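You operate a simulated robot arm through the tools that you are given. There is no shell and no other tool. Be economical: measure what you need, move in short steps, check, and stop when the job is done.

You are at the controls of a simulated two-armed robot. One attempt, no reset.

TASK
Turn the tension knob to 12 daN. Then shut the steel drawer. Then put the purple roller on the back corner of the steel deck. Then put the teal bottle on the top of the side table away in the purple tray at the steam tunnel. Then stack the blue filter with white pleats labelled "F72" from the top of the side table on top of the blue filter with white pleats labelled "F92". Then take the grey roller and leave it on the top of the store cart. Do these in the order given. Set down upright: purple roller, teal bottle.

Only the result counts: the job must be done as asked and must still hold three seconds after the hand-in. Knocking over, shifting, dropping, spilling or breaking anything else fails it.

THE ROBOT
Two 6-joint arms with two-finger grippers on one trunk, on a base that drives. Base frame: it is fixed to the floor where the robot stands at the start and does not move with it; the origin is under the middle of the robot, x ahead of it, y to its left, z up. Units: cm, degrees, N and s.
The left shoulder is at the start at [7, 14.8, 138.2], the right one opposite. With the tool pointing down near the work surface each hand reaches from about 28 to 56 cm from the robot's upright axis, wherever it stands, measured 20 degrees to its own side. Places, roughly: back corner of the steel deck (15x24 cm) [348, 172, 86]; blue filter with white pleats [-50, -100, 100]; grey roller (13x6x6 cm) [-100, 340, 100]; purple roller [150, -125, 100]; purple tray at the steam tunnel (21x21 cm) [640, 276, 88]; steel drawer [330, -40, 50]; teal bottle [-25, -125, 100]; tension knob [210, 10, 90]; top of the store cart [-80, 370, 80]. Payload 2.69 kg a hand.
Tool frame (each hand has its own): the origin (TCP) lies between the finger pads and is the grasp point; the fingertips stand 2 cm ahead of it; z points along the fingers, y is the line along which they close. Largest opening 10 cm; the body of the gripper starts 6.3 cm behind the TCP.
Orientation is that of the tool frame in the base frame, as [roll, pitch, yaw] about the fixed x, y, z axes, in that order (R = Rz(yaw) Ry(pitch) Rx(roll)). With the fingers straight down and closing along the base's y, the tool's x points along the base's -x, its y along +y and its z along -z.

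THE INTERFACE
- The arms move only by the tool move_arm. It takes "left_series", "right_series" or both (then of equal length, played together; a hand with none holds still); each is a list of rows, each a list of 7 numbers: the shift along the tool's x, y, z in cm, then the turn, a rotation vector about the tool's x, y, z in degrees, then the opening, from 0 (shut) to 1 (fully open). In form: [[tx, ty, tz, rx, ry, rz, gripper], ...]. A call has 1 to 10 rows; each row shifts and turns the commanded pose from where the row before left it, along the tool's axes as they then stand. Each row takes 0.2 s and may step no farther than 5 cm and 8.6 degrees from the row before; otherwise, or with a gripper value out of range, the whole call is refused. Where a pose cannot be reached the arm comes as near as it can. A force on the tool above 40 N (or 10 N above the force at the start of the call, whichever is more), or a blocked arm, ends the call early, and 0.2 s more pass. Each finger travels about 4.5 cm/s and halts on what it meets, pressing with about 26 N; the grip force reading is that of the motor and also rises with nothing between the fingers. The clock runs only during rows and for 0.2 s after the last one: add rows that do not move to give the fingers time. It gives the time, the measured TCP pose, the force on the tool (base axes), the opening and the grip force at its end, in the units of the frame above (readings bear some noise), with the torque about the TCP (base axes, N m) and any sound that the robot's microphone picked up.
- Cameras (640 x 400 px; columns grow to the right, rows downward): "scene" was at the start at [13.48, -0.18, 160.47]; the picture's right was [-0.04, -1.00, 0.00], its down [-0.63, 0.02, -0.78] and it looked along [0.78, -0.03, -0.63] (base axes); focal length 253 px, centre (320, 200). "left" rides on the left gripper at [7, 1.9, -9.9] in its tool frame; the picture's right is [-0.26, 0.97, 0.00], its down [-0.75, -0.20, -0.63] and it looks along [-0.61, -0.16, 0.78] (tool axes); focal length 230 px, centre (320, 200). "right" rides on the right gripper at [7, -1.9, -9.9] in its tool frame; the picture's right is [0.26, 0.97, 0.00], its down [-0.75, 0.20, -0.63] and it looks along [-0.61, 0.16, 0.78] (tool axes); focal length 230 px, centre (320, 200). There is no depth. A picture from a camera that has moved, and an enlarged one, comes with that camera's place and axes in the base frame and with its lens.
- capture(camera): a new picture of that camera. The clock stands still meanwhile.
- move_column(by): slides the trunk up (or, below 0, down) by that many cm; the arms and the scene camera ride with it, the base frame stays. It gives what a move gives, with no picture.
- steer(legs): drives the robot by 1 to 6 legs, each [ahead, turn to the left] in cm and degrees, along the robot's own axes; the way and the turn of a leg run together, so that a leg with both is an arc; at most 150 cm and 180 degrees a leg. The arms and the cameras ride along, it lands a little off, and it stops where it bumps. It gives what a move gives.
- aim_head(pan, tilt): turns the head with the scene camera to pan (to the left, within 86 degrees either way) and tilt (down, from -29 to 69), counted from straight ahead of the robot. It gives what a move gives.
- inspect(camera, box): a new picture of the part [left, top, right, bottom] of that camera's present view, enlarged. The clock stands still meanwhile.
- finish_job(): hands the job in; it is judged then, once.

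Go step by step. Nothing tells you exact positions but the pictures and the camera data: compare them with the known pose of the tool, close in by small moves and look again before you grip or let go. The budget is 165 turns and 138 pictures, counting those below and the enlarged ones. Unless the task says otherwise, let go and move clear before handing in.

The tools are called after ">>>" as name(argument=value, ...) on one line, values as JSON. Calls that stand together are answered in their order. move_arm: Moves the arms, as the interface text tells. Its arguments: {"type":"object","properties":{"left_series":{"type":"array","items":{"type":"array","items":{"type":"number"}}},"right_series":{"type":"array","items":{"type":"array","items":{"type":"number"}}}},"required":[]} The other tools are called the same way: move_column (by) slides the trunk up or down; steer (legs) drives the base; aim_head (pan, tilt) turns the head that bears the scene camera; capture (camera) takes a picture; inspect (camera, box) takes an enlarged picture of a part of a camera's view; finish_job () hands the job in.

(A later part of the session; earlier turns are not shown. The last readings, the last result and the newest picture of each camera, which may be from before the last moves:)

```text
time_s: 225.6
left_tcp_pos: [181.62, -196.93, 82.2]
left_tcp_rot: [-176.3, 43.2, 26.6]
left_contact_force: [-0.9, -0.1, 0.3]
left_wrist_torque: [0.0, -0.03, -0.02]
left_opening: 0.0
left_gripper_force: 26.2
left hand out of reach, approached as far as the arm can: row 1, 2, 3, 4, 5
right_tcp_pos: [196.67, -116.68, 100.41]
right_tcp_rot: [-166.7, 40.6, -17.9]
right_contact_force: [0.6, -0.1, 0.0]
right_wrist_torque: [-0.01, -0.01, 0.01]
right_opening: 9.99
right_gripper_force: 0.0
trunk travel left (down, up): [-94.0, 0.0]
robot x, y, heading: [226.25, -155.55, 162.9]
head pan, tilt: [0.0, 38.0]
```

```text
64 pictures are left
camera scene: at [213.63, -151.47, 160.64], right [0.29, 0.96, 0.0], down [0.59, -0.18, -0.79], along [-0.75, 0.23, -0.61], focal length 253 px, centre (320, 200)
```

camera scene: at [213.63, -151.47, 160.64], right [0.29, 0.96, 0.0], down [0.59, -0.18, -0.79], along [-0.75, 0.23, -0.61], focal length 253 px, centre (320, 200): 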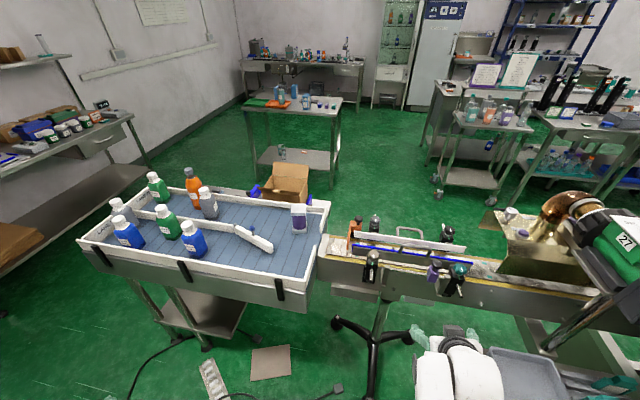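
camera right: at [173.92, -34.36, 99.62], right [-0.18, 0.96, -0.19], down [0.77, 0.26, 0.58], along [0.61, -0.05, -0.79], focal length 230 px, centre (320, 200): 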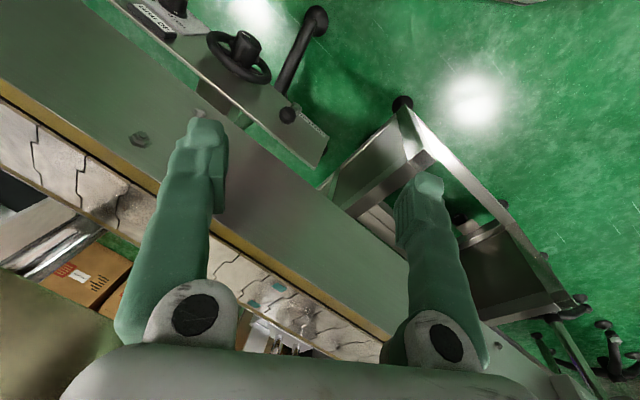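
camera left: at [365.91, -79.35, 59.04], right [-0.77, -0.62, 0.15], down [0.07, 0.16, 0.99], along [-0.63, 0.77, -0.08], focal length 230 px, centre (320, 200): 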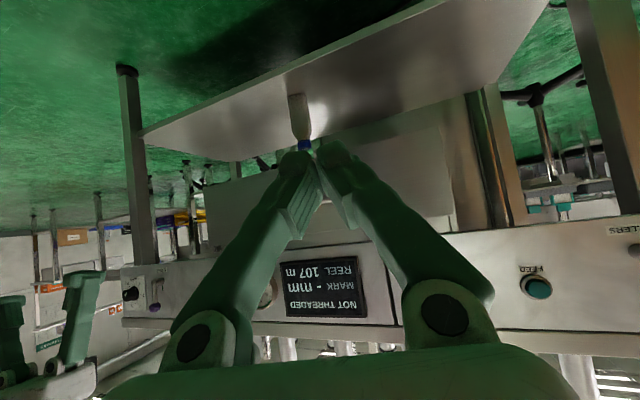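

Reach analysis says the hand must stay 47–57 cm from the shoulder, so I back up, lower the trunk 20 cm, and extend the right hand before driving in.

>>> steer(legs=[[-26, 0], [0, 15]])

>>> move_column(by=-20)

>>> move_arm(right_series=[[-3.7, 1.4, -1.6, 0, 0, 0, 1], [-3.7, 1.4, -1.6, 0, 0, 0, 1], [-3.7, 1.4, -1.6, 0, 0, 0, 1], [-3.7, 1.4, -1.6, 0, 0, 0, 1], [-3.7, 1.4, -1.6, 0, 0, 0, 1], [-3.7, 1.4, -1.6, 0, 0, 0, 1], [0, 0, 0, -4.3, -1.2, -4.9, 1], [0, 0, 0, -4.3, -1.2, -4.9, 1], [0, 0, 0, -4.3, -1.2, -4.9, 1], [0, 0, 0, 0, 0, 0, 1]])

```text
time_s: 228.3
left_tcp_pos: [218.05, -214.7, 82.16]
left_tcp_rot: [-176.1, 43.1, 40.9]
left_contact_force: [0.3, -0.2, -0.1]
left_wrist_torque: [-0.02, 0.0, 0.0]
left_opening: 0.0
left_gripper_force: 25.6
right_tcp_pos: [212.85, -132.92, 100.31]
right_tcp_rot: [-166.6, 40.5, -3.6]
right_contact_force: [-0.5, 0.1, -0.2]
right_wrist_torque: [-0.04, 0.02, -0.01]
right_opening: 10.01
right_gripper_force: 0.0
trunk travel left (down, up): [-94.0, 0.0]
robot x, y, heading: [251.49, -163.44, 177.1]
head pan, tilt: [0.0, 38.0]
```

```text
time_s: 230.5
left_tcp_pos: [217.96, -214.52, 62.17]
left_tcp_rot: [-176.2, 43.1, 40.8]
left_contact_force: [0.9, -0.7, -0.3]
left_wrist_torque: [0.03, 0.03, 0.01]
left_opening: 0.0
left_gripper_force: 26.1
right_tcp_pos: [212.91, -132.95, 80.29]
right_tcp_rot: [-166.5, 40.5, -3.6]
right_contact_force: [-0.2, -0.5, -0.7]
right_wrist_torque: [-0.01, -0.02, 0.03]
right_opening: 9.98
right_gripper_force: 0.1
trunk travel left (down, up): [-74.0, 20.0]
robot x, y, heading: [251.5, -163.65, 177.3]
head pan, tilt: [0.0, 38.0]
```

```text
time_s: 231.4
left_tcp_pos: [218.03, -214.54, 62.02]
left_tcp_rot: [-176.2, 43.0, 40.7]
left_contact_force: [-0.6, -0.3, 0.0]
left_wrist_torque: [-0.01, -0.02, 0.01]
left_opening: 0.0
left_gripper_force: 26.1
right_tcp_pos: [206.69, -132.69, 91.32]
right_tcp_rot: [-155.2, 39.5, 1.3]
right_contact_force: [-0.4, -1.1, 0.9]
right_wrist_torque: [0.02, -0.02, -0.02]
right_opening: 10.01
right_gripper_force: 0.1
trunk travel left (down, up): [-74.0, 20.0]
robot x, y, heading: [251.65, -163.18, 177.4]
head pan, tilt: [0.0, 38.0]
stopped in row 4 (right hand): the arm was blocked; the commanded pose is now the measured one
```

The right arm is in a contorted branch; I reset it to a clean tool-down pose nearer its nominal line.

>>> move_arm(right_series=[[0, 0, 0, -3.73, 6.6, -0.78, 1], [0, 0, 0, -3.73, 6.6, -0.78, 1], [0, 0, 0, -3.73, 6.6, -0.78, 1], [0, 0, 0, -3.73, 6.6, -0.78, 1], [0, 0, 0, -3.73, 6.6, -0.78, 1], [0, 0, 0, -3.73, 6.6, -0.78, 1], [0, 2, 1.5, 0, 0, 0, 1], [0, 2, 1.5, 0, 0, 0, 1], [0, 2, 1, 0, 0, 0, 1], [0, 2, 0, 0, 0, 0, 1]])

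>>> capture(camera="scene")

```text
time_s: 233.6
left_tcp_pos: [218.01, -214.63, 62.24]
left_tcp_rot: [-176.0, 43.1, 40.9]
left_contact_force: [-0.5, 0.1, -0.3]
left_wrist_torque: [0.02, 0.01, 0.01]
left_opening: 0.03
left_gripper_force: 25.8
right_tcp_pos: [202.28, -139.91, 80.67]
right_tcp_rot: [-179.9, -0.1, -2.8]
right_contact_force: [-0.7, 0.6, 0.3]
right_wrist_torque: [0.04, 0.0, -0.01]
right_opening: 10.01
right_gripper_force: 0.1
right hand out of reach, approached as far as the arm can: row 3, 4, 5, 6
trunk travel left (down, up): [-74.0, 20.0]
robot x, y, heading: [251.29, -163.24, 177.2]
head pan, tilt: [0.0, 38.0]
```

```text
63 pictures are left
camera scene: at [237.81, -162.69, 140.63], right [0.05, 1.0, 0.0], down [0.61, -0.03, -0.79], along [-0.79, 0.04, -0.62], focal length 253 px, centre (320, 200)
```

scene: 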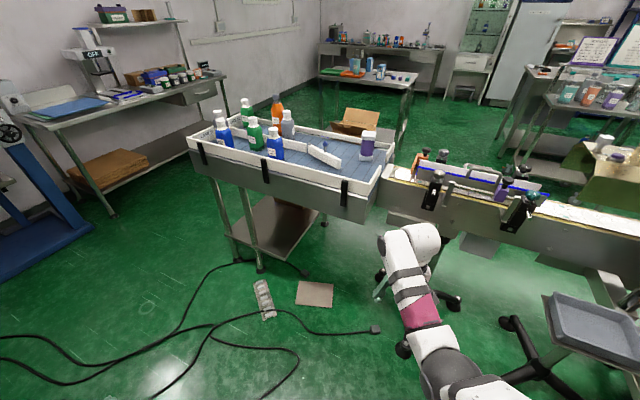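

The arm is clean again. I raise/extend it to the working pose (z≈96 now, trunk then +9 for clearance) before driving in.

>>> move_arm(right_series=[[-0.5, 0, -4, 0, 0, 0, 0.85], [-1.5, 0, -4, 0, 0, 0, 0.85], [-2.5, 0, -4, 0, 0, 0, 0.85], [-2.5, 0, -3.5, 0, 0, 0, 0.85], [0, 0, 0, 0, 0, 0, 0.85]])

>>> move_column(by=10)

```text
time_s: 234.8
left_tcp_pos: [217.91, -214.5, 62.1]
left_tcp_rot: [-176.2, 43.1, 40.7]
left_contact_force: [0.0, 0.4, 0.6]
left_wrist_torque: [-0.02, -0.02, 0.0]
left_opening: 0.0
left_gripper_force: 25.7
right_tcp_pos: [193.31, -139.52, 94.86]
right_tcp_rot: [-180.0, -0.1, -2.8]
right_contact_force: [-0.1, -1.1, -0.9]
right_wrist_torque: [-0.02, 0.0, 0.0]
right_opening: 8.52
right_gripper_force: 0.1
right hand out of reach, approached as far as the arm can: row 2, 3
trunk travel left (down, up): [-74.0, 20.0]
robot x, y, heading: [251.67, -163.14, 177.3]
head pan, tilt: [0.0, 38.0]
```

```text
time_s: 236.1
left_tcp_pos: [217.95, -214.57, 72.12]
left_tcp_rot: [-176.2, 43.0, 40.8]
left_contact_force: [0.4, -0.2, 0.0]
left_wrist_torque: [-0.01, 0.01, -0.02]
left_opening: 0.0
left_gripper_force: 25.9
right_tcp_pos: [193.47, -139.52, 104.86]
right_tcp_rot: [-180.0, 0.0, -2.8]
right_contact_force: [-0.5, -0.4, -0.2]
right_wrist_torque: [0.01, -0.01, -0.03]
right_opening: 8.49
right_gripper_force: 0.0
trunk travel left (down, up): [-84.0, 10.0]
robot x, y, heading: [251.34, -163.1, 177.3]
head pan, tilt: [0.0, 38.0]
```

The hand is in line with the roller. I raise 4 cm more and drive 38 cm, then look.

>>> move_column(by=4)

>>> steer(legs=[[38, 0]])

>>> capture(camera="right")

>>> capture(camera="scene")

```text
time_s: 236.9
left_tcp_pos: [218.02, -214.48, 76.11]
left_tcp_rot: [-176.2, 43.1, 40.8]
left_contact_force: [-0.3, 0.3, -0.7]
left_wrist_torque: [0.02, 0.0, -0.01]
left_opening: 0.0
left_gripper_force: 25.7
right_tcp_pos: [193.43, -139.53, 108.79]
right_tcp_rot: [-180.0, 0.0, -2.8]
right_contact_force: [-0.2, 0.2, -0.4]
right_wrist_torque: [-0.05, -0.01, -0.02]
right_opening: 8.5
right_gripper_force: 0.0
trunk travel left (down, up): [-88.0, 6.0]
robot x, y, heading: [251.57, -163.1, 177.2]
head pan, tilt: [0.0, 38.0]
```

```text
time_s: 239.3
left_tcp_pos: [179.88, -212.94, 76.21]
left_tcp_rot: [-176.1, 43.2, 41.0]
left_contact_force: [0.3, -0.9, -0.6]
left_wrist_torque: [0.0, 0.02, -0.03]
left_opening: 0.03
left_gripper_force: 26.2
right_tcp_pos: [155.14, -137.58, 108.81]
right_tcp_rot: [-179.9, 0.1, -2.6]
right_contact_force: [-0.1, 0.1, 0.0]
right_wrist_torque: [0.01, 0.03, 0.02]
right_opening: 8.51
right_gripper_force: 0.2
trunk travel left (down, up): [-88.0, 6.0]
robot x, y, heading: [213.48, -161.55, 177.2]
head pan, tilt: [0.0, 38.0]
```

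```text
62 pictures are left
camera right: at [162.14, -136.29, 118.87], right [0.21, -0.98, 0.0], down [-0.76, -0.17, 0.63], along [-0.62, -0.13, -0.78], focal length 230 px, centre (320, 200)
```

right: 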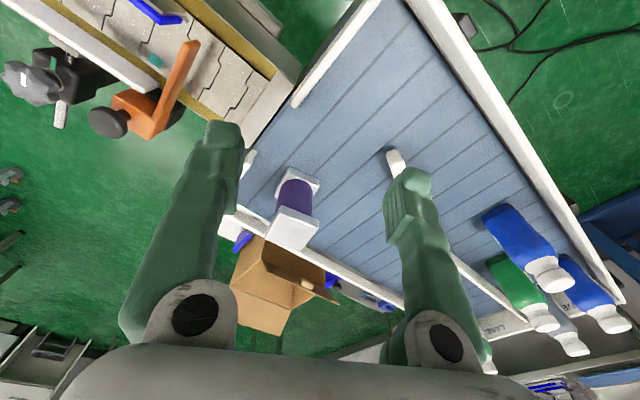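

```text
61 pictures are left
camera scene: at [199.7, -160.75, 154.65], right [0.05, 1.0, 0.0], down [0.61, -0.03, -0.79], along [-0.79, 0.04, -0.61], focal length 253 px, centre (320, 200)
```

scene: 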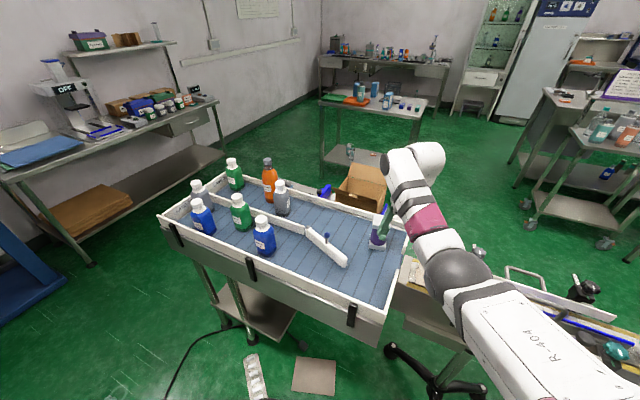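

The roller is a spool with square white ends at about [142.4,−137.3], z 90–100; hand is aligned in y and 12.7 cm short. I trade trunk height for reach, then drive the rest.

>>> move_arm(right_series=[[0, 0, -3, 0, 0, 0, 0.85], [-1, 0, -3, 0, 0, 0, 0.85], [-1.5, 0, -3, 0, 0, 0, 0.85], [-2, 0, -3, 0, 0, 0, 0.85], [0, 0, 0, 0, 0, 0, 0.85]])

>>> move_column(by=-12)

>>> steer(legs=[[7.5, 0]])

>>> capture(camera="right")

```text
time_s: 240.5
left_tcp_pos: [179.96, -212.73, 76.11]
left_tcp_rot: [-176.2, 43.1, 41.0]
left_contact_force: [-0.4, -0.1, 0.5]
left_wrist_torque: [0.01, 0.03, 0.01]
left_opening: 0.0
left_gripper_force: 26.5
right_tcp_pos: [152.81, -137.06, 120.32]
right_tcp_rot: [-180.0, 0.0, -2.6]
right_contact_force: [-0.6, 0.0, -0.1]
right_wrist_torque: [0.02, -0.02, 0.03]
right_opening: 8.5
right_gripper_force: 0.1
right hand out of reach, approached as far as the arm can: row 1, 4
trunk travel left (down, up): [-88.0, 6.0]
robot x, y, heading: [213.34, -161.62, 177.4]
head pan, tilt: [0.0, 38.0]
```

```text
time_s: 242.0
left_tcp_pos: [179.92, -212.89, 64.18]
left_tcp_rot: [-176.2, 43.1, 40.8]
left_contact_force: [-0.2, 0.4, 0.7]
left_wrist_torque: [0.0, 0.0, 0.0]
left_opening: 0.0
left_gripper_force: 25.9
right_tcp_pos: [152.75, -137.04, 108.4]
right_tcp_rot: [-180.0, 0.0, -2.6]
right_contact_force: [-0.9, -1.0, -0.1]
right_wrist_torque: [-0.01, 0.0, -0.02]
right_opening: 8.49
right_gripper_force: 0.0
trunk travel left (down, up): [-76.0, 18.0]
robot x, y, heading: [213.66, -161.27, 177.1]
head pan, tilt: [0.0, 38.0]
```

```text
time_s: 243.1
left_tcp_pos: [173.09, -212.35, 64.55]
left_tcp_rot: [-175.5, 43.6, 41.4]
left_contact_force: [0.6, -1.2, -0.4]
left_wrist_torque: [0.01, 0.01, -0.02]
left_opening: 0.0
left_gripper_force: 26.3
right_tcp_pos: [146.17, -136.82, 109.17]
right_tcp_rot: [-179.9, 0.8, -2.6]
right_contact_force: [2.6, 0.3, 0.2]
right_wrist_torque: [0.04, 0.15, -0.02]
right_opening: 8.5
right_gripper_force: 0.0
trunk travel left (down, up): [-76.0, 18.0]
robot x, y, heading: [205.82, -161.24, 177.1]
head pan, tilt: [0.0, 38.0]
```

```text
60 pictures are left
camera right: at [153.29, -135.42, 119.17], right [0.21, -0.98, 0.0], down [-0.75, -0.17, 0.64], along [-0.63, -0.13, -0.77], focal length 230 px, centre (320, 200)
```

right: 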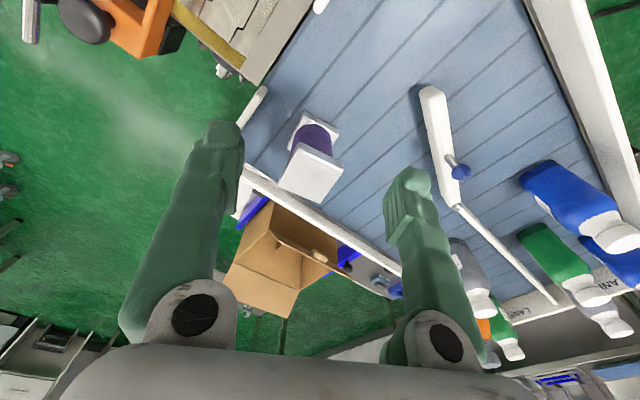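

About 5 cm more forward to be over the roller; drive gently.

>>> steer(legs=[[4.8, 0]])

>>> capture(camera="right")

```text
time_s: 244.0
left_tcp_pos: [168.22, -212.38, 64.44]
left_tcp_rot: [-175.8, 43.5, 41.3]
left_contact_force: [1.0, 0.0, -0.5]
left_wrist_torque: [0.0, 0.04, -0.03]
left_opening: 0.0
left_gripper_force: 25.4
right_tcp_pos: [141.28, -136.71, 109.44]
right_tcp_rot: [-179.9, 0.8, -2.6]
right_contact_force: [0.9, 0.0, -0.5]
right_wrist_torque: [-0.02, 0.11, 0.02]
right_opening: 8.48
right_gripper_force: 0.0
trunk travel left (down, up): [-76.0, 18.0]
robot x, y, heading: [200.95, -161.17, 177.6]
head pan, tilt: [0.0, 38.0]
```

```text
59 pictures are left
camera right: at [148.32, -135.23, 119.19], right [0.21, -0.98, 0.0], down [-0.75, -0.17, 0.64], along [-0.63, -0.13, -0.77], focal length 230 px, centre (320, 200)
```

right: 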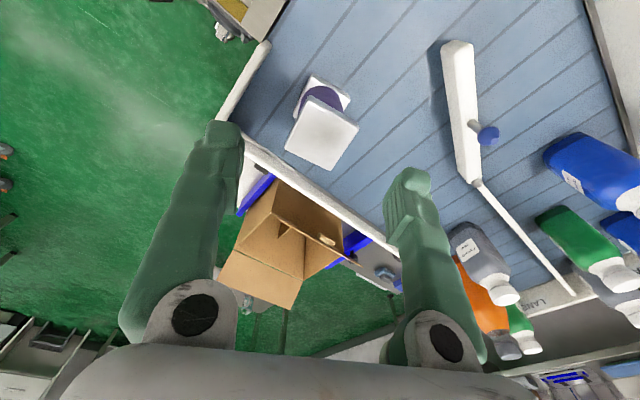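

Triangulation puts the spool's top at [138,−137.5,96] (z 83–96). 3 cm more, then descend partway and check.

>>> steer(legs=[[3, 0]])

>>> move_column(by=-8)

>>> capture(camera="right")

```text
time_s: 244.8
left_tcp_pos: [165.2, -212.2, 64.43]
left_tcp_rot: [-175.9, 43.4, 41.3]
left_contact_force: [0.0, 0.6, -0.4]
left_wrist_torque: [0.0, 0.04, -0.01]
left_opening: 0.01
left_gripper_force: 26.1
right_tcp_pos: [137.83, -136.59, 109.12]
right_tcp_rot: [-179.8, 0.6, -2.4]
right_contact_force: [0.3, 0.0, 0.0]
right_wrist_torque: [-0.01, 0.06, 0.01]
right_opening: 8.5
right_gripper_force: 0.1
trunk travel left (down, up): [-76.0, 18.0]
robot x, y, heading: [198.27, -160.96, 177.4]
head pan, tilt: [0.0, 38.0]
```

```text
time_s: 246.0
left_tcp_pos: [164.92, -212.18, 56.25]
left_tcp_rot: [-176.2, 43.2, 41.1]
left_contact_force: [0.1, 0.2, -0.4]
left_wrist_torque: [-0.02, 0.0, 0.0]
left_opening: 0.0
left_gripper_force: 26.2
right_tcp_pos: [137.35, -136.47, 101.0]
right_tcp_rot: [-180.0, 0.2, -2.4]
right_contact_force: [-0.1, -0.7, 0.4]
right_wrist_torque: [-0.02, 0.03, 0.01]
right_opening: 8.51
right_gripper_force: 0.0
trunk travel left (down, up): [-68.0, 26.0]
robot x, y, heading: [197.86, -160.71, 177.7]
head pan, tilt: [0.0, 38.0]
```

```text
58 pictures are left
camera right: at [144.46, -135.05, 110.74], right [0.21, -0.98, 0.0], down [-0.76, -0.17, 0.63], along [-0.62, -0.13, -0.77], focal length 230 px, centre (320, 200)
```

right: 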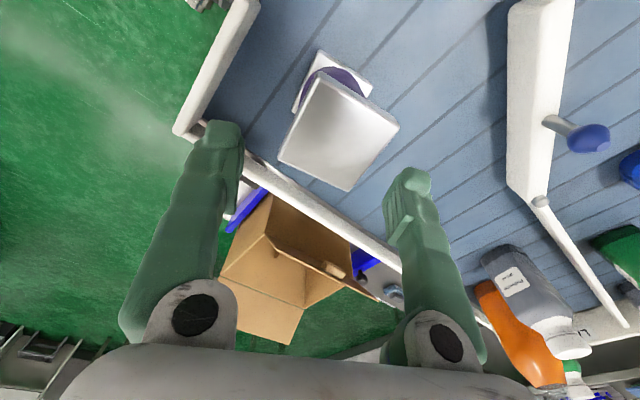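

The spool top is square, turned about 34° relative to the hand; I shift, rotate to align with its flat sides, open a bit, and check again.

>>> move_arm(right_series=[[1.2, 1.2, 0, 0, 0, 0, 0.9], [0, 0, 0, 0, 0, 8.5, 0.9], [0, 0, 0, 0, 0, 8.5, 0.9], [0, 0, 0, 0, 0, 8.5, 0.9], [0, 0, 0, 0, 0, 8.5, 0.9], [0, 0, 0, 0, 0, 0, 0.9]])

>>> capture(camera="right")

```text
time_s: 247.4
left_tcp_pos: [164.88, -212.14, 56.21]
left_tcp_rot: [-176.2, 43.2, 41.2]
left_contact_force: [0.5, -0.3, -0.4]
left_wrist_torque: [-0.01, 0.0, -0.01]
left_opening: 0.0
left_gripper_force: 25.4
right_tcp_pos: [137.7, -137.77, 100.85]
right_tcp_rot: [179.9, 0.3, -36.8]
right_contact_force: [0.5, -0.6, -0.9]
right_wrist_torque: [0.02, 0.01, -0.01]
right_opening: 9.01
right_gripper_force: 0.0
right hand out of reach, approached as far as the arm can: row 1
trunk travel left (down, up): [-68.0, 26.0]
robot x, y, heading: [197.65, -160.59, 177.5]
head pan, tilt: [0.0, 38.0]
```

```text
57 pictures are left
camera right: at [144.29, -140.5, 110.86], right [-0.37, -0.93, 0.0], down [-0.72, 0.29, 0.63], along [-0.59, 0.23, -0.77], focal length 230 px, centre (320, 200)
```

right: 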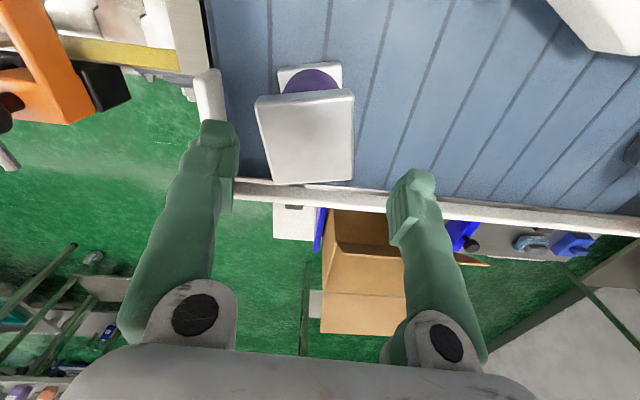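

Aligned. Small centring, then descend to TCP z≈93 and look.

>>> move_arm(right_series=[[0.4, -0.9, 0, 0, 0, 0, 0.78], [0, 0, 0, 0, 0, 0, 0.78]])

>>> move_column(by=-5)

>>> capture(camera="right")

```text
time_s: 248.0
left_tcp_pos: [164.96, -212.05, 56.28]
left_tcp_rot: [-176.2, 43.2, 41.1]
left_contact_force: [-0.7, 0.9, -0.1]
left_wrist_torque: [0.02, 0.04, 0.0]
left_opening: 0.0
left_gripper_force: 26.4
right_tcp_pos: [137.66, -137.13, 100.94]
right_tcp_rot: [-179.9, 0.2, -36.6]
right_contact_force: [-0.9, -0.7, 0.7]
right_wrist_torque: [0.01, 0.02, -0.04]
right_opening: 7.79
right_gripper_force: 0.0
right hand out of reach, approached as far as the arm can: row 1
trunk travel left (down, up): [-68.0, 26.0]
robot x, y, heading: [197.91, -160.6, 177.5]
head pan, tilt: [0.0, 38.0]
```

```text
time_s: 248.9
left_tcp_pos: [164.99, -212.14, 51.27]
left_tcp_rot: [-176.2, 43.3, 41.1]
left_contact_force: [-0.2, 0.1, -0.3]
left_wrist_torque: [-0.02, 0.01, -0.01]
left_opening: 0.0
left_gripper_force: 25.6
right_tcp_pos: [137.74, -137.09, 96.04]
right_tcp_rot: [179.9, 0.3, -36.5]
right_contact_force: [0.2, 0.1, -0.4]
right_wrist_torque: [-0.01, 0.03, 0.0]
right_opening: 7.83
right_gripper_force: 0.1
trunk travel left (down, up): [-63.0, 31.0]
robot x, y, heading: [197.91, -160.73, 177.4]
head pan, tilt: [0.0, 38.0]
```

```text
56 pictures are left
camera right: at [144.36, -139.93, 105.97], right [-0.37, -0.93, 0.0], down [-0.72, 0.29, 0.63], along [-0.59, 0.23, -0.77], focal length 230 px, centre (320, 200)
```

right: 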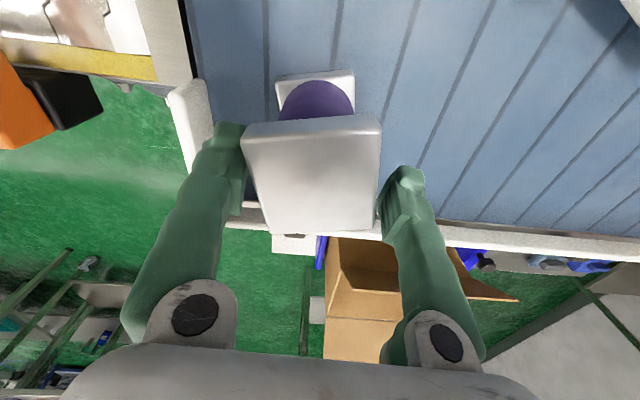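

The flange is between the fingers. I shift 1 cm along tool x for centring, lower 2.5 cm more, and close.

>>> move_arm(right_series=[[1.1, -0.2, 0, 0, 0, 0, 0.82], [0, 0, 0, 0, 0, 0, 0.82]])

>>> move_column(by=-2.5)

>>> move_arm(right_series=[[0, 0, 0, 0, 0, 0, 0.5], [0, 0, 0, 0, 0, 0, 0.4], [0, 0, 0, 0, 0, 0, 0.4], [0, 0, 0, 0, 0, 0, 0.4]])

>>> capture(camera="right")

```text
time_s: 249.5
left_tcp_pos: [164.99, -212.18, 51.36]
left_tcp_rot: [-176.2, 43.2, 41.1]
left_contact_force: [0.6, 0.1, 0.2]
left_wrist_torque: [0.01, 0.02, 0.05]
left_opening: 0.0
left_gripper_force: 26.3
right_tcp_pos: [137.75, -137.54, 96.05]
right_tcp_rot: [-180.0, 0.0, -36.6]
right_contact_force: [0.1, 0.4, 1.0]
right_wrist_torque: [0.01, 0.01, 0.04]
right_opening: 8.21
right_gripper_force: 0.3
right hand out of reach, approached as far as the arm can: row 1
trunk travel left (down, up): [-63.0, 31.0]
robot x, y, heading: [197.78, -160.85, 177.3]
head pan, tilt: [0.0, 38.0]
```

```text
time_s: 250.2
left_tcp_pos: [165.04, -212.22, 48.62]
left_tcp_rot: [-176.2, 43.2, 41.3]
left_contact_force: [0.5, -0.4, -0.6]
left_wrist_torque: [0.0, 0.02, 0.0]
left_opening: 0.02
left_gripper_force: 26.1
right_tcp_pos: [137.63, -137.76, 93.56]
right_tcp_rot: [180.0, 0.2, -36.4]
right_contact_force: [0.1, 0.3, -2.3]
right_wrist_torque: [-0.03, 0.07, -0.03]
right_opening: 8.16
right_gripper_force: 0.0
trunk travel left (down, up): [-60.5, 33.5]
robot x, y, heading: [198.24, -161.02, 177.4]
head pan, tilt: [0.0, 38.0]
```

```text
time_s: 251.2
left_tcp_pos: [165.02, -212.3, 48.77]
left_tcp_rot: [-176.2, 43.2, 41.1]
left_contact_force: [-0.1, -0.1, 0.3]
left_wrist_torque: [-0.02, 0.02, 0.0]
left_opening: 0.0
left_gripper_force: 26.2
right_tcp_pos: [137.67, -137.8, 93.45]
right_tcp_rot: [-180.0, 0.1, -36.5]
right_contact_force: [-0.6, 0.0, -3.3]
right_wrist_torque: [0.0, 0.02, 0.05]
right_opening: 5.51
right_gripper_force: 25.5
trunk travel left (down, up): [-60.5, 33.5]
robot x, y, heading: [197.61, -161.07, 177.6]
head pan, tilt: [0.0, 38.0]
```

```text
55 pictures are left
camera right: at [144.3, -140.4, 103.51], right [-0.37, -0.93, 0.0], down [-0.72, 0.29, 0.63], along [-0.59, 0.23, -0.78], focal length 230 px, centre (320, 200)
```

right: 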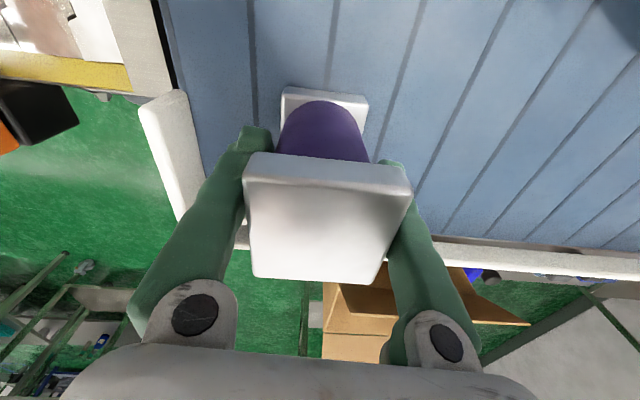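

Gripped at 5.5 cm. Lift with the column and check.

>>> move_column(by=14)

>>> capture(camera="right")

```text
time_s: 252.9
left_tcp_pos: [165.0, -212.2, 62.79]
left_tcp_rot: [-176.2, 43.1, 41.0]
left_contact_force: [0.3, -0.3, -0.9]
left_wrist_torque: [0.0, 0.02, 0.01]
left_opening: 0.02
left_gripper_force: 26.3
right_tcp_pos: [137.64, -137.56, 107.66]
right_tcp_rot: [-180.0, 0.1, -36.5]
right_contact_force: [0.9, -0.3, -4.3]
right_wrist_torque: [-0.02, 0.01, -0.01]
right_opening: 5.46
right_gripper_force: 25.8
trunk travel left (down, up): [-74.5, 19.5]
robot x, y, heading: [197.99, -160.66, 177.4]
head pan, tilt: [0.0, 38.0]
```

```text
54 pictures are left
camera right: at [144.27, -140.41, 117.51], right [-0.37, -0.93, 0.0], down [-0.72, 0.29, 0.63], along [-0.59, 0.23, -0.78], focal length 230 px, centre (320, 200)
```

right: 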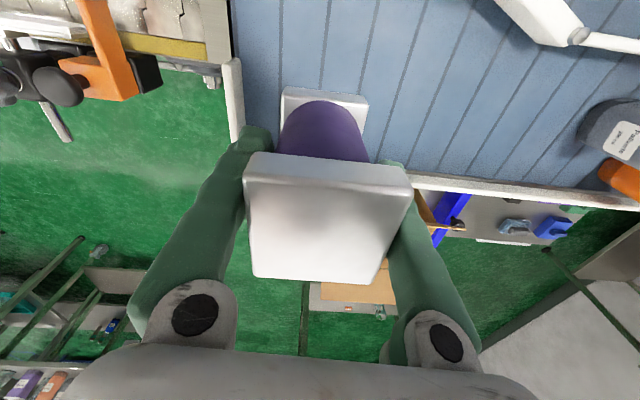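

Roller lifted. I back away, raise the trunk, and bring the left arm in for driving.

>>> steer(legs=[[-60, 0]])

>>> move_column(by=12)

>>> move_arm(left_series=[[-0.5, -4.2, 0.5, 4.65, 0, 4.55, 0], [-0.5, -4.2, 0.5, 4.65, 0, 4.55, 0], [-0.5, -4.2, 0.5, 4.65, 0, 4.55, 0], [-0.5, -4.2, 0.5, 4.65, 0, 4.55, 0], [-0.5, -4.2, 0.5, 4.65, 0, 4.55, 0], [-0.5, -4.2, 0.5, 4.65, 0, 4.55, 0], [-0.5, -4.2, 0.5, 4.65, 0, 4.55, 0], [0, 0, 0, 0, 0, 0, 0]])

```text
time_s: 256.3
left_tcp_pos: [226.05, -215.03, 62.69]
left_tcp_rot: [-176.1, 43.1, 41.4]
left_contact_force: [0.1, 0.2, 0.2]
left_wrist_torque: [-0.03, 0.01, 0.01]
left_opening: 0.0
left_gripper_force: 26.5
right_tcp_pos: [198.2, -140.59, 107.63]
right_tcp_rot: [180.0, 0.1, -36.2]
right_contact_force: [-1.1, 0.2, -3.4]
right_wrist_torque: [0.01, -0.01, 0.0]
right_opening: 5.44
right_gripper_force: 25.8
trunk travel left (down, up): [-74.5, 19.5]
robot x, y, heading: [258.44, -163.7, 177.8]
head pan, tilt: [0.0, 38.0]
```

```text
time_s: 257.8
left_tcp_pos: [225.9, -214.93, 74.81]
left_tcp_rot: [-176.2, 43.2, 41.4]
left_contact_force: [0.4, -0.4, -0.2]
left_wrist_torque: [0.01, -0.02, 0.01]
left_opening: 0.0
left_gripper_force: 26.0
right_tcp_pos: [198.19, -140.56, 119.63]
right_tcp_rot: [180.0, 0.2, -36.2]
right_contact_force: [-0.2, 0.3, -3.7]
right_wrist_torque: [-0.02, 0.03, -0.01]
right_opening: 5.45
right_gripper_force: 25.6
trunk travel left (down, up): [-86.5, 7.5]
robot x, y, heading: [258.31, -163.2, 177.7]
head pan, tilt: [0.0, 38.0]
```

```text
time_s: 259.6
left_tcp_pos: [211.95, -189.46, 76.36]
left_tcp_rot: [-174.8, 45.8, -3.3]
left_contact_force: [-0.3, 0.1, 0.4]
left_wrist_torque: [-0.04, -0.03, 0.0]
left_opening: 0.02
left_gripper_force: 26.1
right_tcp_pos: [198.26, -140.54, 119.58]
right_tcp_rot: [-179.9, 0.1, -36.2]
right_contact_force: [0.9, -0.5, -3.2]
right_wrist_torque: [0.01, -0.01, 0.03]
right_opening: 5.46
right_gripper_force: 26.3
trunk travel left (down, up): [-86.5, 7.5]
robot x, y, heading: [258.28, -163.16, 177.4]
head pan, tilt: [0.0, 38.0]
```

Now I drive back: turn toward +y side (clear), past the reel table, and up the corridor toward the steel deck.

>>> steer(legs=[[0, -157.4], [66, 0], [0, 11], [62, 0], [0, 30]])

>>> capture(camera="scene")

```text
time_s: 275.1
left_tcp_pos: [370.01, -53.42, 76.43]
left_tcp_rot: [-174.9, 45.8, -118.4]
left_contact_force: [0.4, -0.3, -0.2]
left_wrist_torque: [0.02, 0.03, 0.0]
left_opening: 0.01
left_gripper_force: 25.9
right_tcp_pos: [420.06, -62.02, 119.61]
right_tcp_rot: [-179.9, 0.0, -151.6]
right_contact_force: [0.8, -0.6, -2.9]
right_wrist_torque: [0.01, 0.04, -0.01]
right_opening: 5.47
right_gripper_force: 26.0
trunk travel left (down, up): [-86.5, 7.5]
robot x, y, heading: [373.4, -106.72, 62.5]
head pan, tilt: [0.0, 38.0]
```

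```text
53 pictures are left
camera scene: at [379.92, -94.53, 153.11], right [0.89, -0.46, 0.0], down [-0.29, -0.55, -0.79], along [0.36, 0.7, -0.62], focal length 253 px, centre (320, 200)
```

scene: 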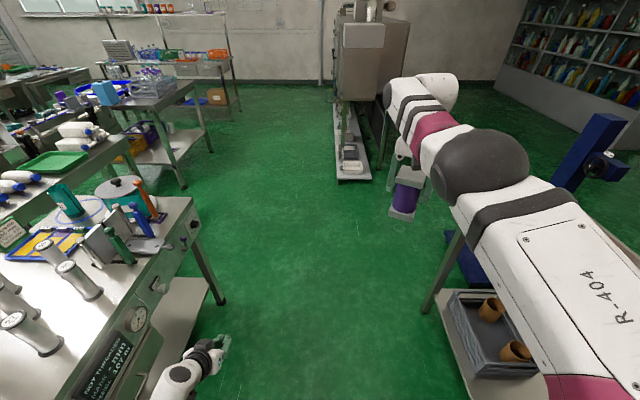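

Clear ahead. Continue up the corridor.

>>> steer(legs=[[66, 0], [0, 31], [130, 0], [0, 48]])

>>> capture(camera="scene")

```text
time_s: 281.9
left_tcp_pos: [372.38, 13.77, 75.93]
left_tcp_rot: [-173.7, 45.1, -87.1]
left_contact_force: [1.0, -1.5, -0.1]
left_wrist_torque: [0.12, 0.04, 0.05]
left_opening: 0.0
left_gripper_force: 25.4
right_tcp_pos: [419.13, 32.44, 120.02]
right_tcp_rot: [179.9, 0.2, -120.8]
right_contact_force: [-0.6, -0.1, -3.0]
right_wrist_torque: [0.04, -0.01, -0.01]
right_opening: 5.46
right_gripper_force: 26.2
trunk travel left (down, up): [-86.5, 7.5]
robot x, y, heading: [402.28, -29.41, 93.2]
head pan, tilt: [0.0, 38.0]
stopped in leg 3: the force on the tool passed its limit at 82 N (the readings are from after the stop); the commanded pose is now the measured one
```

```text
52 pictures are left
camera scene: at [401.31, -16.01, 153.17], right [1.0, 0.05, 0.0], down [0.03, -0.61, -0.79], along [-0.04, 0.79, -0.61], focal length 253 px, centre (320, 200)
```

scene: 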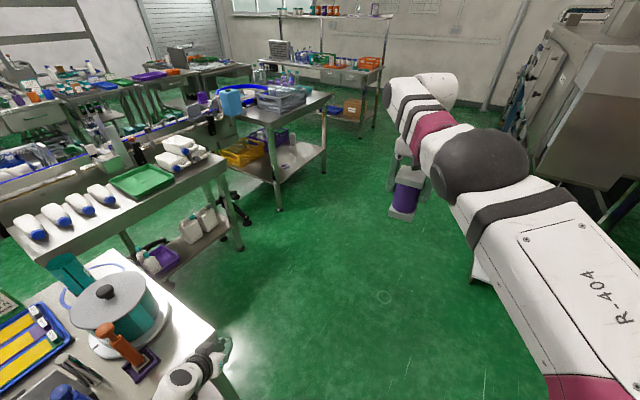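

The left hand bumped the reel table's corner. I back off, check that nothing fell, and pull the left hand in.

>>> steer(legs=[[-6, 0]])

>>> move_arm(left_series=[[0, -4, -1, 0, 0, 0, 0], [0, -4, -1, 0, 0, 0, 0], [0, -3, -1, 0, 0, 0, 0], [0, 0, 0, 0, 0, 0, 0]])

>>> inspect(camera="scene", box=[0, 200, 320, 400])

```text
time_s: 282.9
left_tcp_pos: [373.03, 9.11, 75.43]
left_tcp_rot: [-173.9, 44.4, -87.5]
left_contact_force: [0.7, 0.5, -0.1]
left_wrist_torque: [-0.01, -0.02, -0.02]
left_opening: 0.0
left_gripper_force: 26.3
right_tcp_pos: [420.1, 28.14, 118.67]
right_tcp_rot: [-179.5, -0.9, -121.0]
right_contact_force: [0.3, 1.6, -4.6]
right_wrist_torque: [-0.08, 0.04, 0.0]
right_opening: 5.45
right_gripper_force: 26.1
trunk travel left (down, up): [-86.5, 7.5]
robot x, y, heading: [402.01, -35.54, 93.1]
head pan, tilt: [0.0, 38.0]
```

```text
time_s: 283.9
left_tcp_pos: [383.66, 5.9, 78.88]
left_tcp_rot: [-173.8, 45.1, -87.2]
left_contact_force: [0.5, 0.0, 0.1]
left_wrist_torque: [-0.01, -0.02, 0.01]
left_opening: 0.0
left_gripper_force: 26.0
right_tcp_pos: [419.73, 26.76, 119.42]
right_tcp_rot: [-179.7, -0.1, -121.0]
right_contact_force: [-0.8, 0.2, -3.3]
right_wrist_torque: [-0.02, -0.02, 0.01]
right_opening: 5.46
right_gripper_force: 25.9
trunk travel left (down, up): [-86.5, 7.5]
robot x, y, heading: [402.48, -35.13, 92.7]
head pan, tilt: [0.0, 38.0]
```

```text
2.00 times, centred on (160, 300) of scene
camera zoom: at [401.75, -21.41, 153.11], right [1.0, 0.05, 0.0], down [0.03, -0.62, -0.79], along [-0.04, 0.79, -0.62], focal length 506 px, centre (640, 0)
```

zoom: 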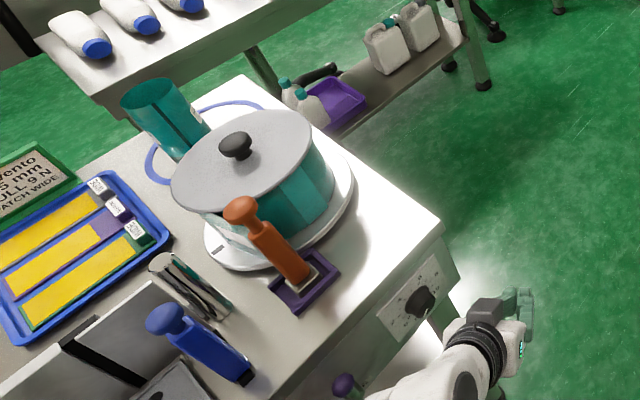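

Nothing fell. I veer slightly right and continue.

>>> steer(legs=[[0, -9], [70, 0], [58, 0], [0, 57]])

>>> capture(camera="scene")

```text
time_s: 293.8
left_tcp_pos: [370.68, 104.4, 78.93]
left_tcp_rot: [-173.9, 45.2, -38.5]
left_contact_force: [-0.2, -0.1, 0.7]
left_wrist_torque: [0.0, 0.01, 0.02]
left_opening: 0.0
left_gripper_force: 25.9
right_tcp_pos: [378.74, 145.38, 119.42]
right_tcp_rot: [-179.8, -0.2, -72.1]
right_contact_force: [-0.1, 0.3, -4.0]
right_wrist_torque: [-0.01, 0.0, 0.04]
right_opening: 5.46
right_gripper_force: 26.4
trunk travel left (down, up): [-86.5, 7.5]
robot x, y, heading: [414.18, 91.8, 141.8]
head pan, tilt: [0.0, 38.0]
```

```text
50 pictures are left
camera scene: at [403.28, 100.29, 153.11], right [0.62, 0.79, 0.0], down [0.48, -0.38, -0.79], along [-0.62, 0.49, -0.62], focal length 253 px, centre (320, 200)
```

scene: 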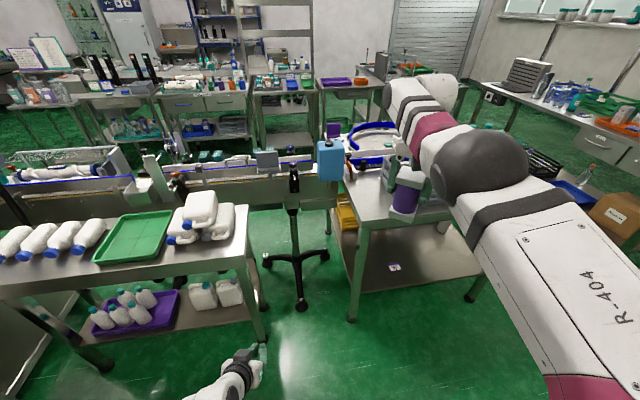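

The straight approach would run my left hand into the bottle table, so I reposition to approach the deck corner heading ~180°.

>>> steer(legs=[[0, -75.2], [65.4, 0], [0, 113.4]])

>>> aim_head(pan=0, tilt=42)

>>> capture(camera="scene")

>>> capture(camera="right")

```text
time_s: 305.5
left_tcp_pos: [398.75, 133.81, 78.85]
left_tcp_rot: [-173.9, 45.2, -0.2]
left_contact_force: [-0.1, -0.2, 0.7]
left_wrist_torque: [0.01, 0.0, 0.0]
left_opening: 0.0
left_gripper_force: 26.0
right_tcp_pos: [379.51, 171.15, 119.33]
right_tcp_rot: [-179.7, -0.2, -33.9]
right_contact_force: [0.4, 0.0, -2.7]
right_wrist_torque: [0.0, 0.01, 0.05]
right_opening: 5.46
right_gripper_force: 25.5
trunk travel left (down, up): [-86.5, 7.5]
robot x, y, heading: [441.2, 150.83, -180.0]
head pan, tilt: [0.0, 38.0]
```

```text
time_s: 306.1
left_tcp_pos: [398.76, 133.74, 78.77]
left_tcp_rot: [-173.9, 45.2, -0.3]
left_contact_force: [-0.2, -0.5, 0.7]
left_wrist_torque: [-0.03, 0.02, -0.01]
left_opening: 0.0
left_gripper_force: 26.0
right_tcp_pos: [379.78, 170.99, 119.41]
right_tcp_rot: [-179.8, -0.2, -33.9]
right_contact_force: [0.0, 0.1, -3.5]
right_wrist_torque: [0.01, 0.0, 0.02]
right_opening: 5.45
right_gripper_force: 25.9
trunk travel left (down, up): [-86.5, 7.5]
robot x, y, heading: [440.69, 150.57, -179.8]
head pan, tilt: [0.0, 42.0]
```

```text
49 pictures are left
camera scene: at [427.29, 150.91, 152.52], right [0.0, 1.0, 0.0], down [0.67, 0.0, -0.74], along [-0.74, 0.0, -0.67], focal length 253 px, centre (320, 200)
```

scene: 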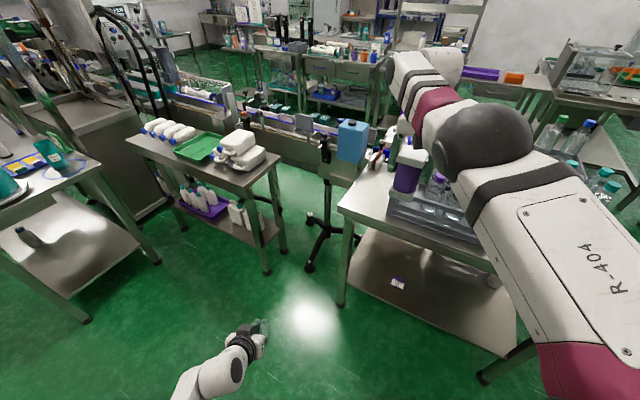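

```text
48 pictures are left
camera right: at [386.43, 168.63, 129.39], right [-0.32, -0.95, 0.0], down [-0.74, 0.25, 0.63], along [-0.59, 0.21, -0.78], focal length 230 px, centre (320, 200)
```

right: 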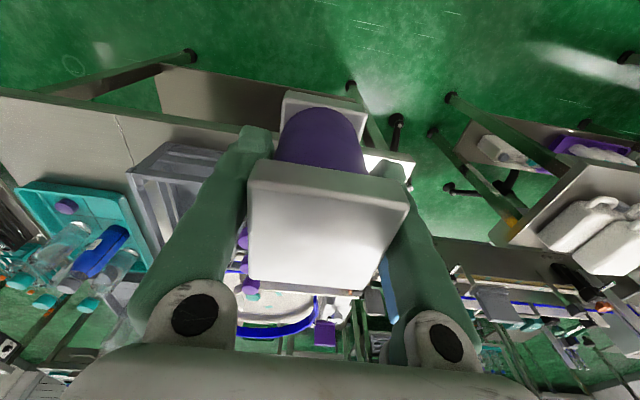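

Deck corner at [356.6,158.7]; the free patch is centred near [348,172]. I drive 31 cm so the roller is above it.

>>> steer(legs=[[31.5, 0]])

>>> capture(camera="right")

>>> capture(camera="scene")

```text
time_s: 308.2
left_tcp_pos: [367.36, 133.66, 79.07]
left_tcp_rot: [-173.8, 45.3, -0.1]
left_contact_force: [0.7, -0.9, 0.9]
left_wrist_torque: [0.03, -0.01, 0.0]
left_opening: 0.0
left_gripper_force: 26.3
right_tcp_pos: [348.31, 170.83, 119.67]
right_tcp_rot: [-179.8, -0.1, -33.7]
right_contact_force: [-0.5, -0.7, -3.5]
right_wrist_torque: [0.0, 0.06, 0.03]
right_opening: 5.46
right_gripper_force: 26.2
trunk travel left (down, up): [-86.5, 7.5]
robot x, y, heading: [409.39, 150.93, -179.9]
head pan, tilt: [0.0, 42.0]
```

```text
47 pictures are left
camera right: at [355.09, 168.42, 129.53], right [-0.32, -0.95, 0.0], down [-0.74, 0.25, 0.63], along [-0.59, 0.2, -0.78], focal length 230 px, centre (320, 200)
```

right: 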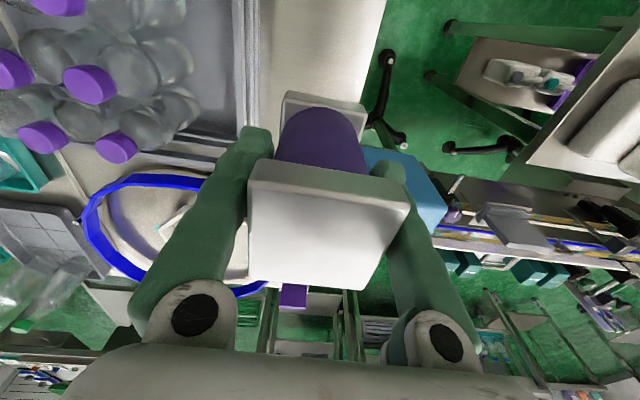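

```text
46 pictures are left
camera scene: at [396.04, 150.8, 152.55], right [0.0, 1.0, 0.0], down [0.67, 0.0, -0.74], along [-0.74, 0.0, -0.67], focal length 253 px, centre (320, 200)
```

scene: 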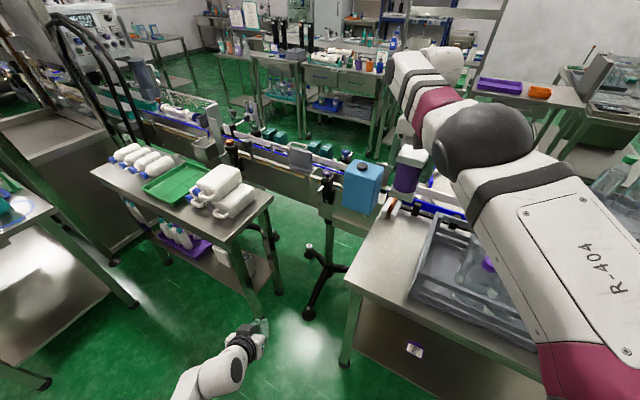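

The landing point is well centred in the free strip. I lower in stages watching the force.

>>> move_column(by=-21)

>>> capture(camera="scene")

```text
time_s: 310.5
left_tcp_pos: [367.41, 133.78, 57.8]
left_tcp_rot: [-173.7, 45.2, -0.1]
left_contact_force: [0.1, -0.2, 0.0]
left_wrist_torque: [0.0, -0.03, 0.03]
left_opening: 0.0
left_gripper_force: 26.4
right_tcp_pos: [348.22, 170.8, 98.51]
right_tcp_rot: [-179.8, -0.2, -33.8]
right_contact_force: [-0.5, 0.2, -3.2]
right_wrist_torque: [0.01, -0.04, -0.03]
right_opening: 5.44
right_gripper_force: 26.0
trunk travel left (down, up): [-65.5, 28.5]
robot x, y, heading: [409.35, 150.75, -179.9]
head pan, tilt: [0.0, 42.0]
```

```text
45 pictures are left
camera scene: at [395.77, 150.8, 131.53], right [0.0, 1.0, 0.0], down [0.67, 0.0, -0.74], along [-0.74, 0.0, -0.67], focal length 253 px, centre (320, 200)
```

scene: 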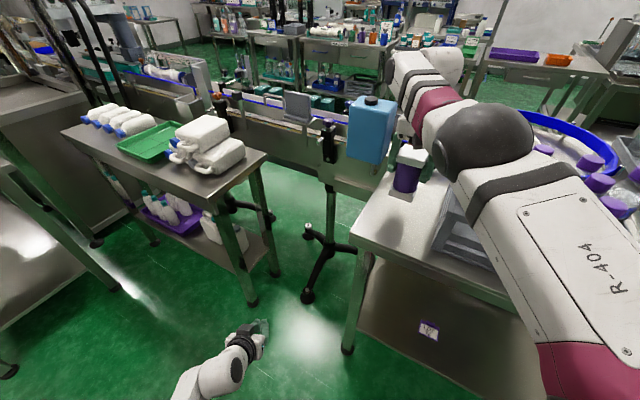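

Close to the deck; lower in small steps.

>>> move_column(by=-1.5)

>>> inspect(camera="scene", box=[340, 130, 480, 240])

```text
time_s: 311.1
left_tcp_pos: [367.4, 133.71, 56.41]
left_tcp_rot: [-173.8, 45.1, -0.1]
left_contact_force: [-0.1, 0.5, -0.1]
left_wrist_torque: [0.0, 0.0, -0.01]
left_opening: 0.02
left_gripper_force: 26.2
right_tcp_pos: [348.16, 170.83, 96.97]
right_tcp_rot: [-179.8, -0.2, -33.8]
right_contact_force: [0.1, -0.1, -3.2]
right_wrist_torque: [-0.03, -0.01, 0.04]
right_opening: 5.45
right_gripper_force: 26.1
trunk travel left (down, up): [-64.0, 30.0]
robot x, y, heading: [409.62, 150.77, -179.9]
head pan, tilt: [0.0, 42.0]
```

```text
3.64 times, centred on (410, 185) of scene
camera zoom: at [395.77, 150.8, 130.02], right [0.0, 1.0, 0.0], down [0.67, 0.0, -0.74], along [-0.74, 0.0, -0.67], focal length 920 px, centre (-7, 254)
```

zoom: 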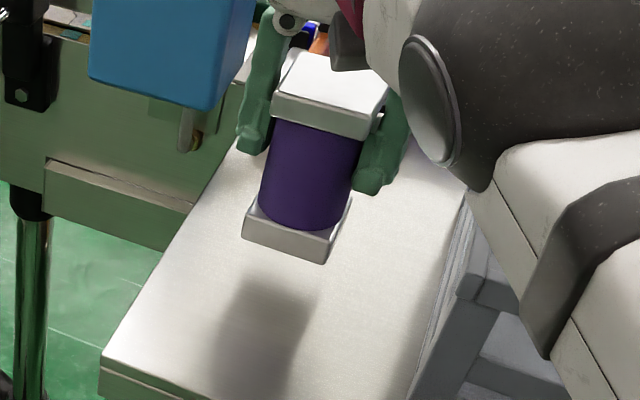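

Still a few cm of gap (shadow offset). Continue lowering.

>>> move_column(by=-2)

>>> move_column(by=-1)

>>> inspect(camera="scene", box=[340, 130, 480, 240])

```text
time_s: 311.8
left_tcp_pos: [367.28, 133.62, 54.35]
left_tcp_rot: [-173.7, 45.2, -0.1]
left_contact_force: [-0.4, -0.2, 1.6]
left_wrist_torque: [-0.01, 0.01, 0.0]
left_opening: 0.01
left_gripper_force: 26.1
right_tcp_pos: [348.26, 170.91, 94.85]
right_tcp_rot: [-179.8, -0.2, -33.8]
right_contact_force: [0.1, -0.9, -2.6]
right_wrist_torque: [-0.04, 0.0, -0.01]
right_opening: 5.42
right_gripper_force: 25.9
trunk travel left (down, up): [-62.0, 32.0]
robot x, y, heading: [409.56, 150.69, -180.0]
head pan, tilt: [0.0, 42.0]
```

```text
time_s: 312.4
left_tcp_pos: [367.38, 133.71, 53.24]
left_tcp_rot: [-173.8, 45.2, -0.1]
left_contact_force: [-0.5, -0.9, 0.0]
left_wrist_torque: [-0.02, -0.01, 0.02]
left_opening: 0.01
left_gripper_force: 26.4
right_tcp_pos: [348.19, 170.94, 93.95]
right_tcp_rot: [-179.9, -0.2, -33.9]
right_contact_force: [-0.4, -0.6, -4.0]
right_wrist_torque: [0.02, 0.01, 0.03]
right_opening: 5.46
right_gripper_force: 26.0
trunk travel left (down, up): [-61.0, 33.0]
robot x, y, heading: [409.8, 150.79, -179.4]
head pan, tilt: [0.0, 42.0]
```

```text
3.64 times, centred on (410, 185) of scene
camera zoom: at [395.78, 150.8, 127.02], right [0.0, 1.0, 0.0], down [0.67, 0.0, -0.74], along [-0.74, 0.0, -0.67], focal length 920 px, centre (-7, 254)
```

zoom: 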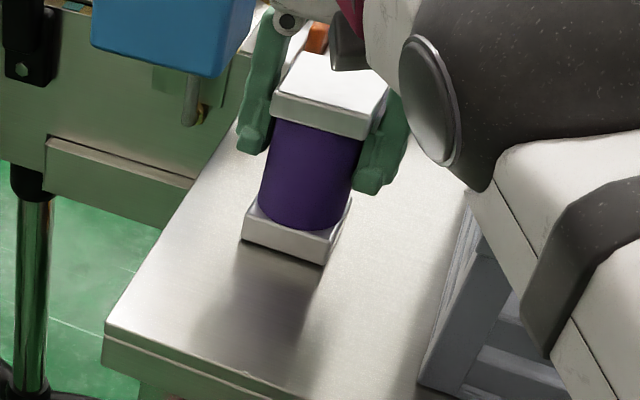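

Nearly down; small steps.

>>> move_column(by=-0.7)

>>> move_column(by=-0.5)

>>> move_column(by=-0.4)

>>> inspect(camera="scene", box=[340, 130, 480, 240])

```text
time_s: 312.9
left_tcp_pos: [367.39, 133.6, 52.84]
left_tcp_rot: [-173.8, 45.5, -0.1]
left_contact_force: [0.0, 0.2, 0.7]
left_wrist_torque: [-0.03, 0.03, -0.01]
left_opening: 0.01
left_gripper_force: 25.6
right_tcp_pos: [348.24, 170.79, 93.72]
right_tcp_rot: [180.0, 0.6, -33.8]
right_contact_force: [-6.3, 3.6, 22.6]
right_wrist_torque: [0.07, -0.24, 0.09]
right_opening: 5.42
right_gripper_force: 25.6
trunk travel left (down, up): [-60.3, 33.7]
robot x, y, heading: [409.34, 150.62, -179.8]
head pan, tilt: [0.0, 42.0]
```

```text
time_s: 313.3
left_tcp_pos: [367.44, 133.58, 52.46]
left_tcp_rot: [-173.8, 45.4, -0.1]
left_contact_force: [0.2, 0.2, 0.6]
left_wrist_torque: [0.01, -0.01, -0.01]
left_opening: 0.0
left_gripper_force: 26.2
right_tcp_pos: [348.36, 170.75, 93.82]
right_tcp_rot: [179.9, 0.6, -33.7]
right_contact_force: [6.0, -0.7, 9.4]
right_wrist_torque: [0.06, -0.72, 0.08]
right_opening: 5.46
right_gripper_force: 25.9
trunk travel left (down, up): [-60.0, 34.0]
robot x, y, heading: [409.54, 150.73, -179.8]
head pan, tilt: [0.0, 42.0]
stopped: the force on the tool passed its limit at 43 N (the readings are from after the stop); the commanded pose is now the measured one
```

```text
time_s: 313.9
left_tcp_pos: [367.59, 133.62, 52.21]
left_tcp_rot: [-173.6, 45.6, -0.1]
left_contact_force: [-0.3, -0.1, -0.7]
left_wrist_torque: [0.03, 0.01, 0.0]
left_opening: 0.0
left_gripper_force: 26.3
right_tcp_pos: [348.15, 170.87, 93.74]
right_tcp_rot: [179.6, 1.5, -33.7]
right_contact_force: [0.5, 1.6, 28.2]
right_wrist_torque: [0.39, -0.32, 0.28]
right_opening: 5.45
right_gripper_force: 25.6
trunk travel left (down, up): [-59.6, 34.4]
robot x, y, heading: [409.29, 151.08, -179.9]
head pan, tilt: [0.0, 42.0]
```

```text
3.64 times, centred on (410, 185) of scene
camera zoom: at [396.42, 150.63, 125.74], right [0.0, 1.0, 0.0], down [0.67, 0.0, -0.75], along [-0.75, 0.0, -0.67], focal length 920 px, centre (-7, 254)
```

zoom: 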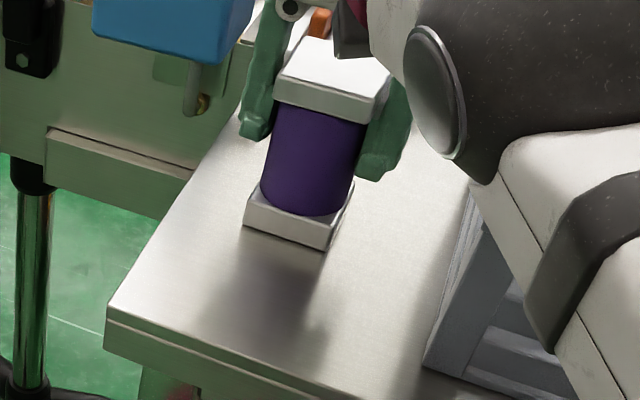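

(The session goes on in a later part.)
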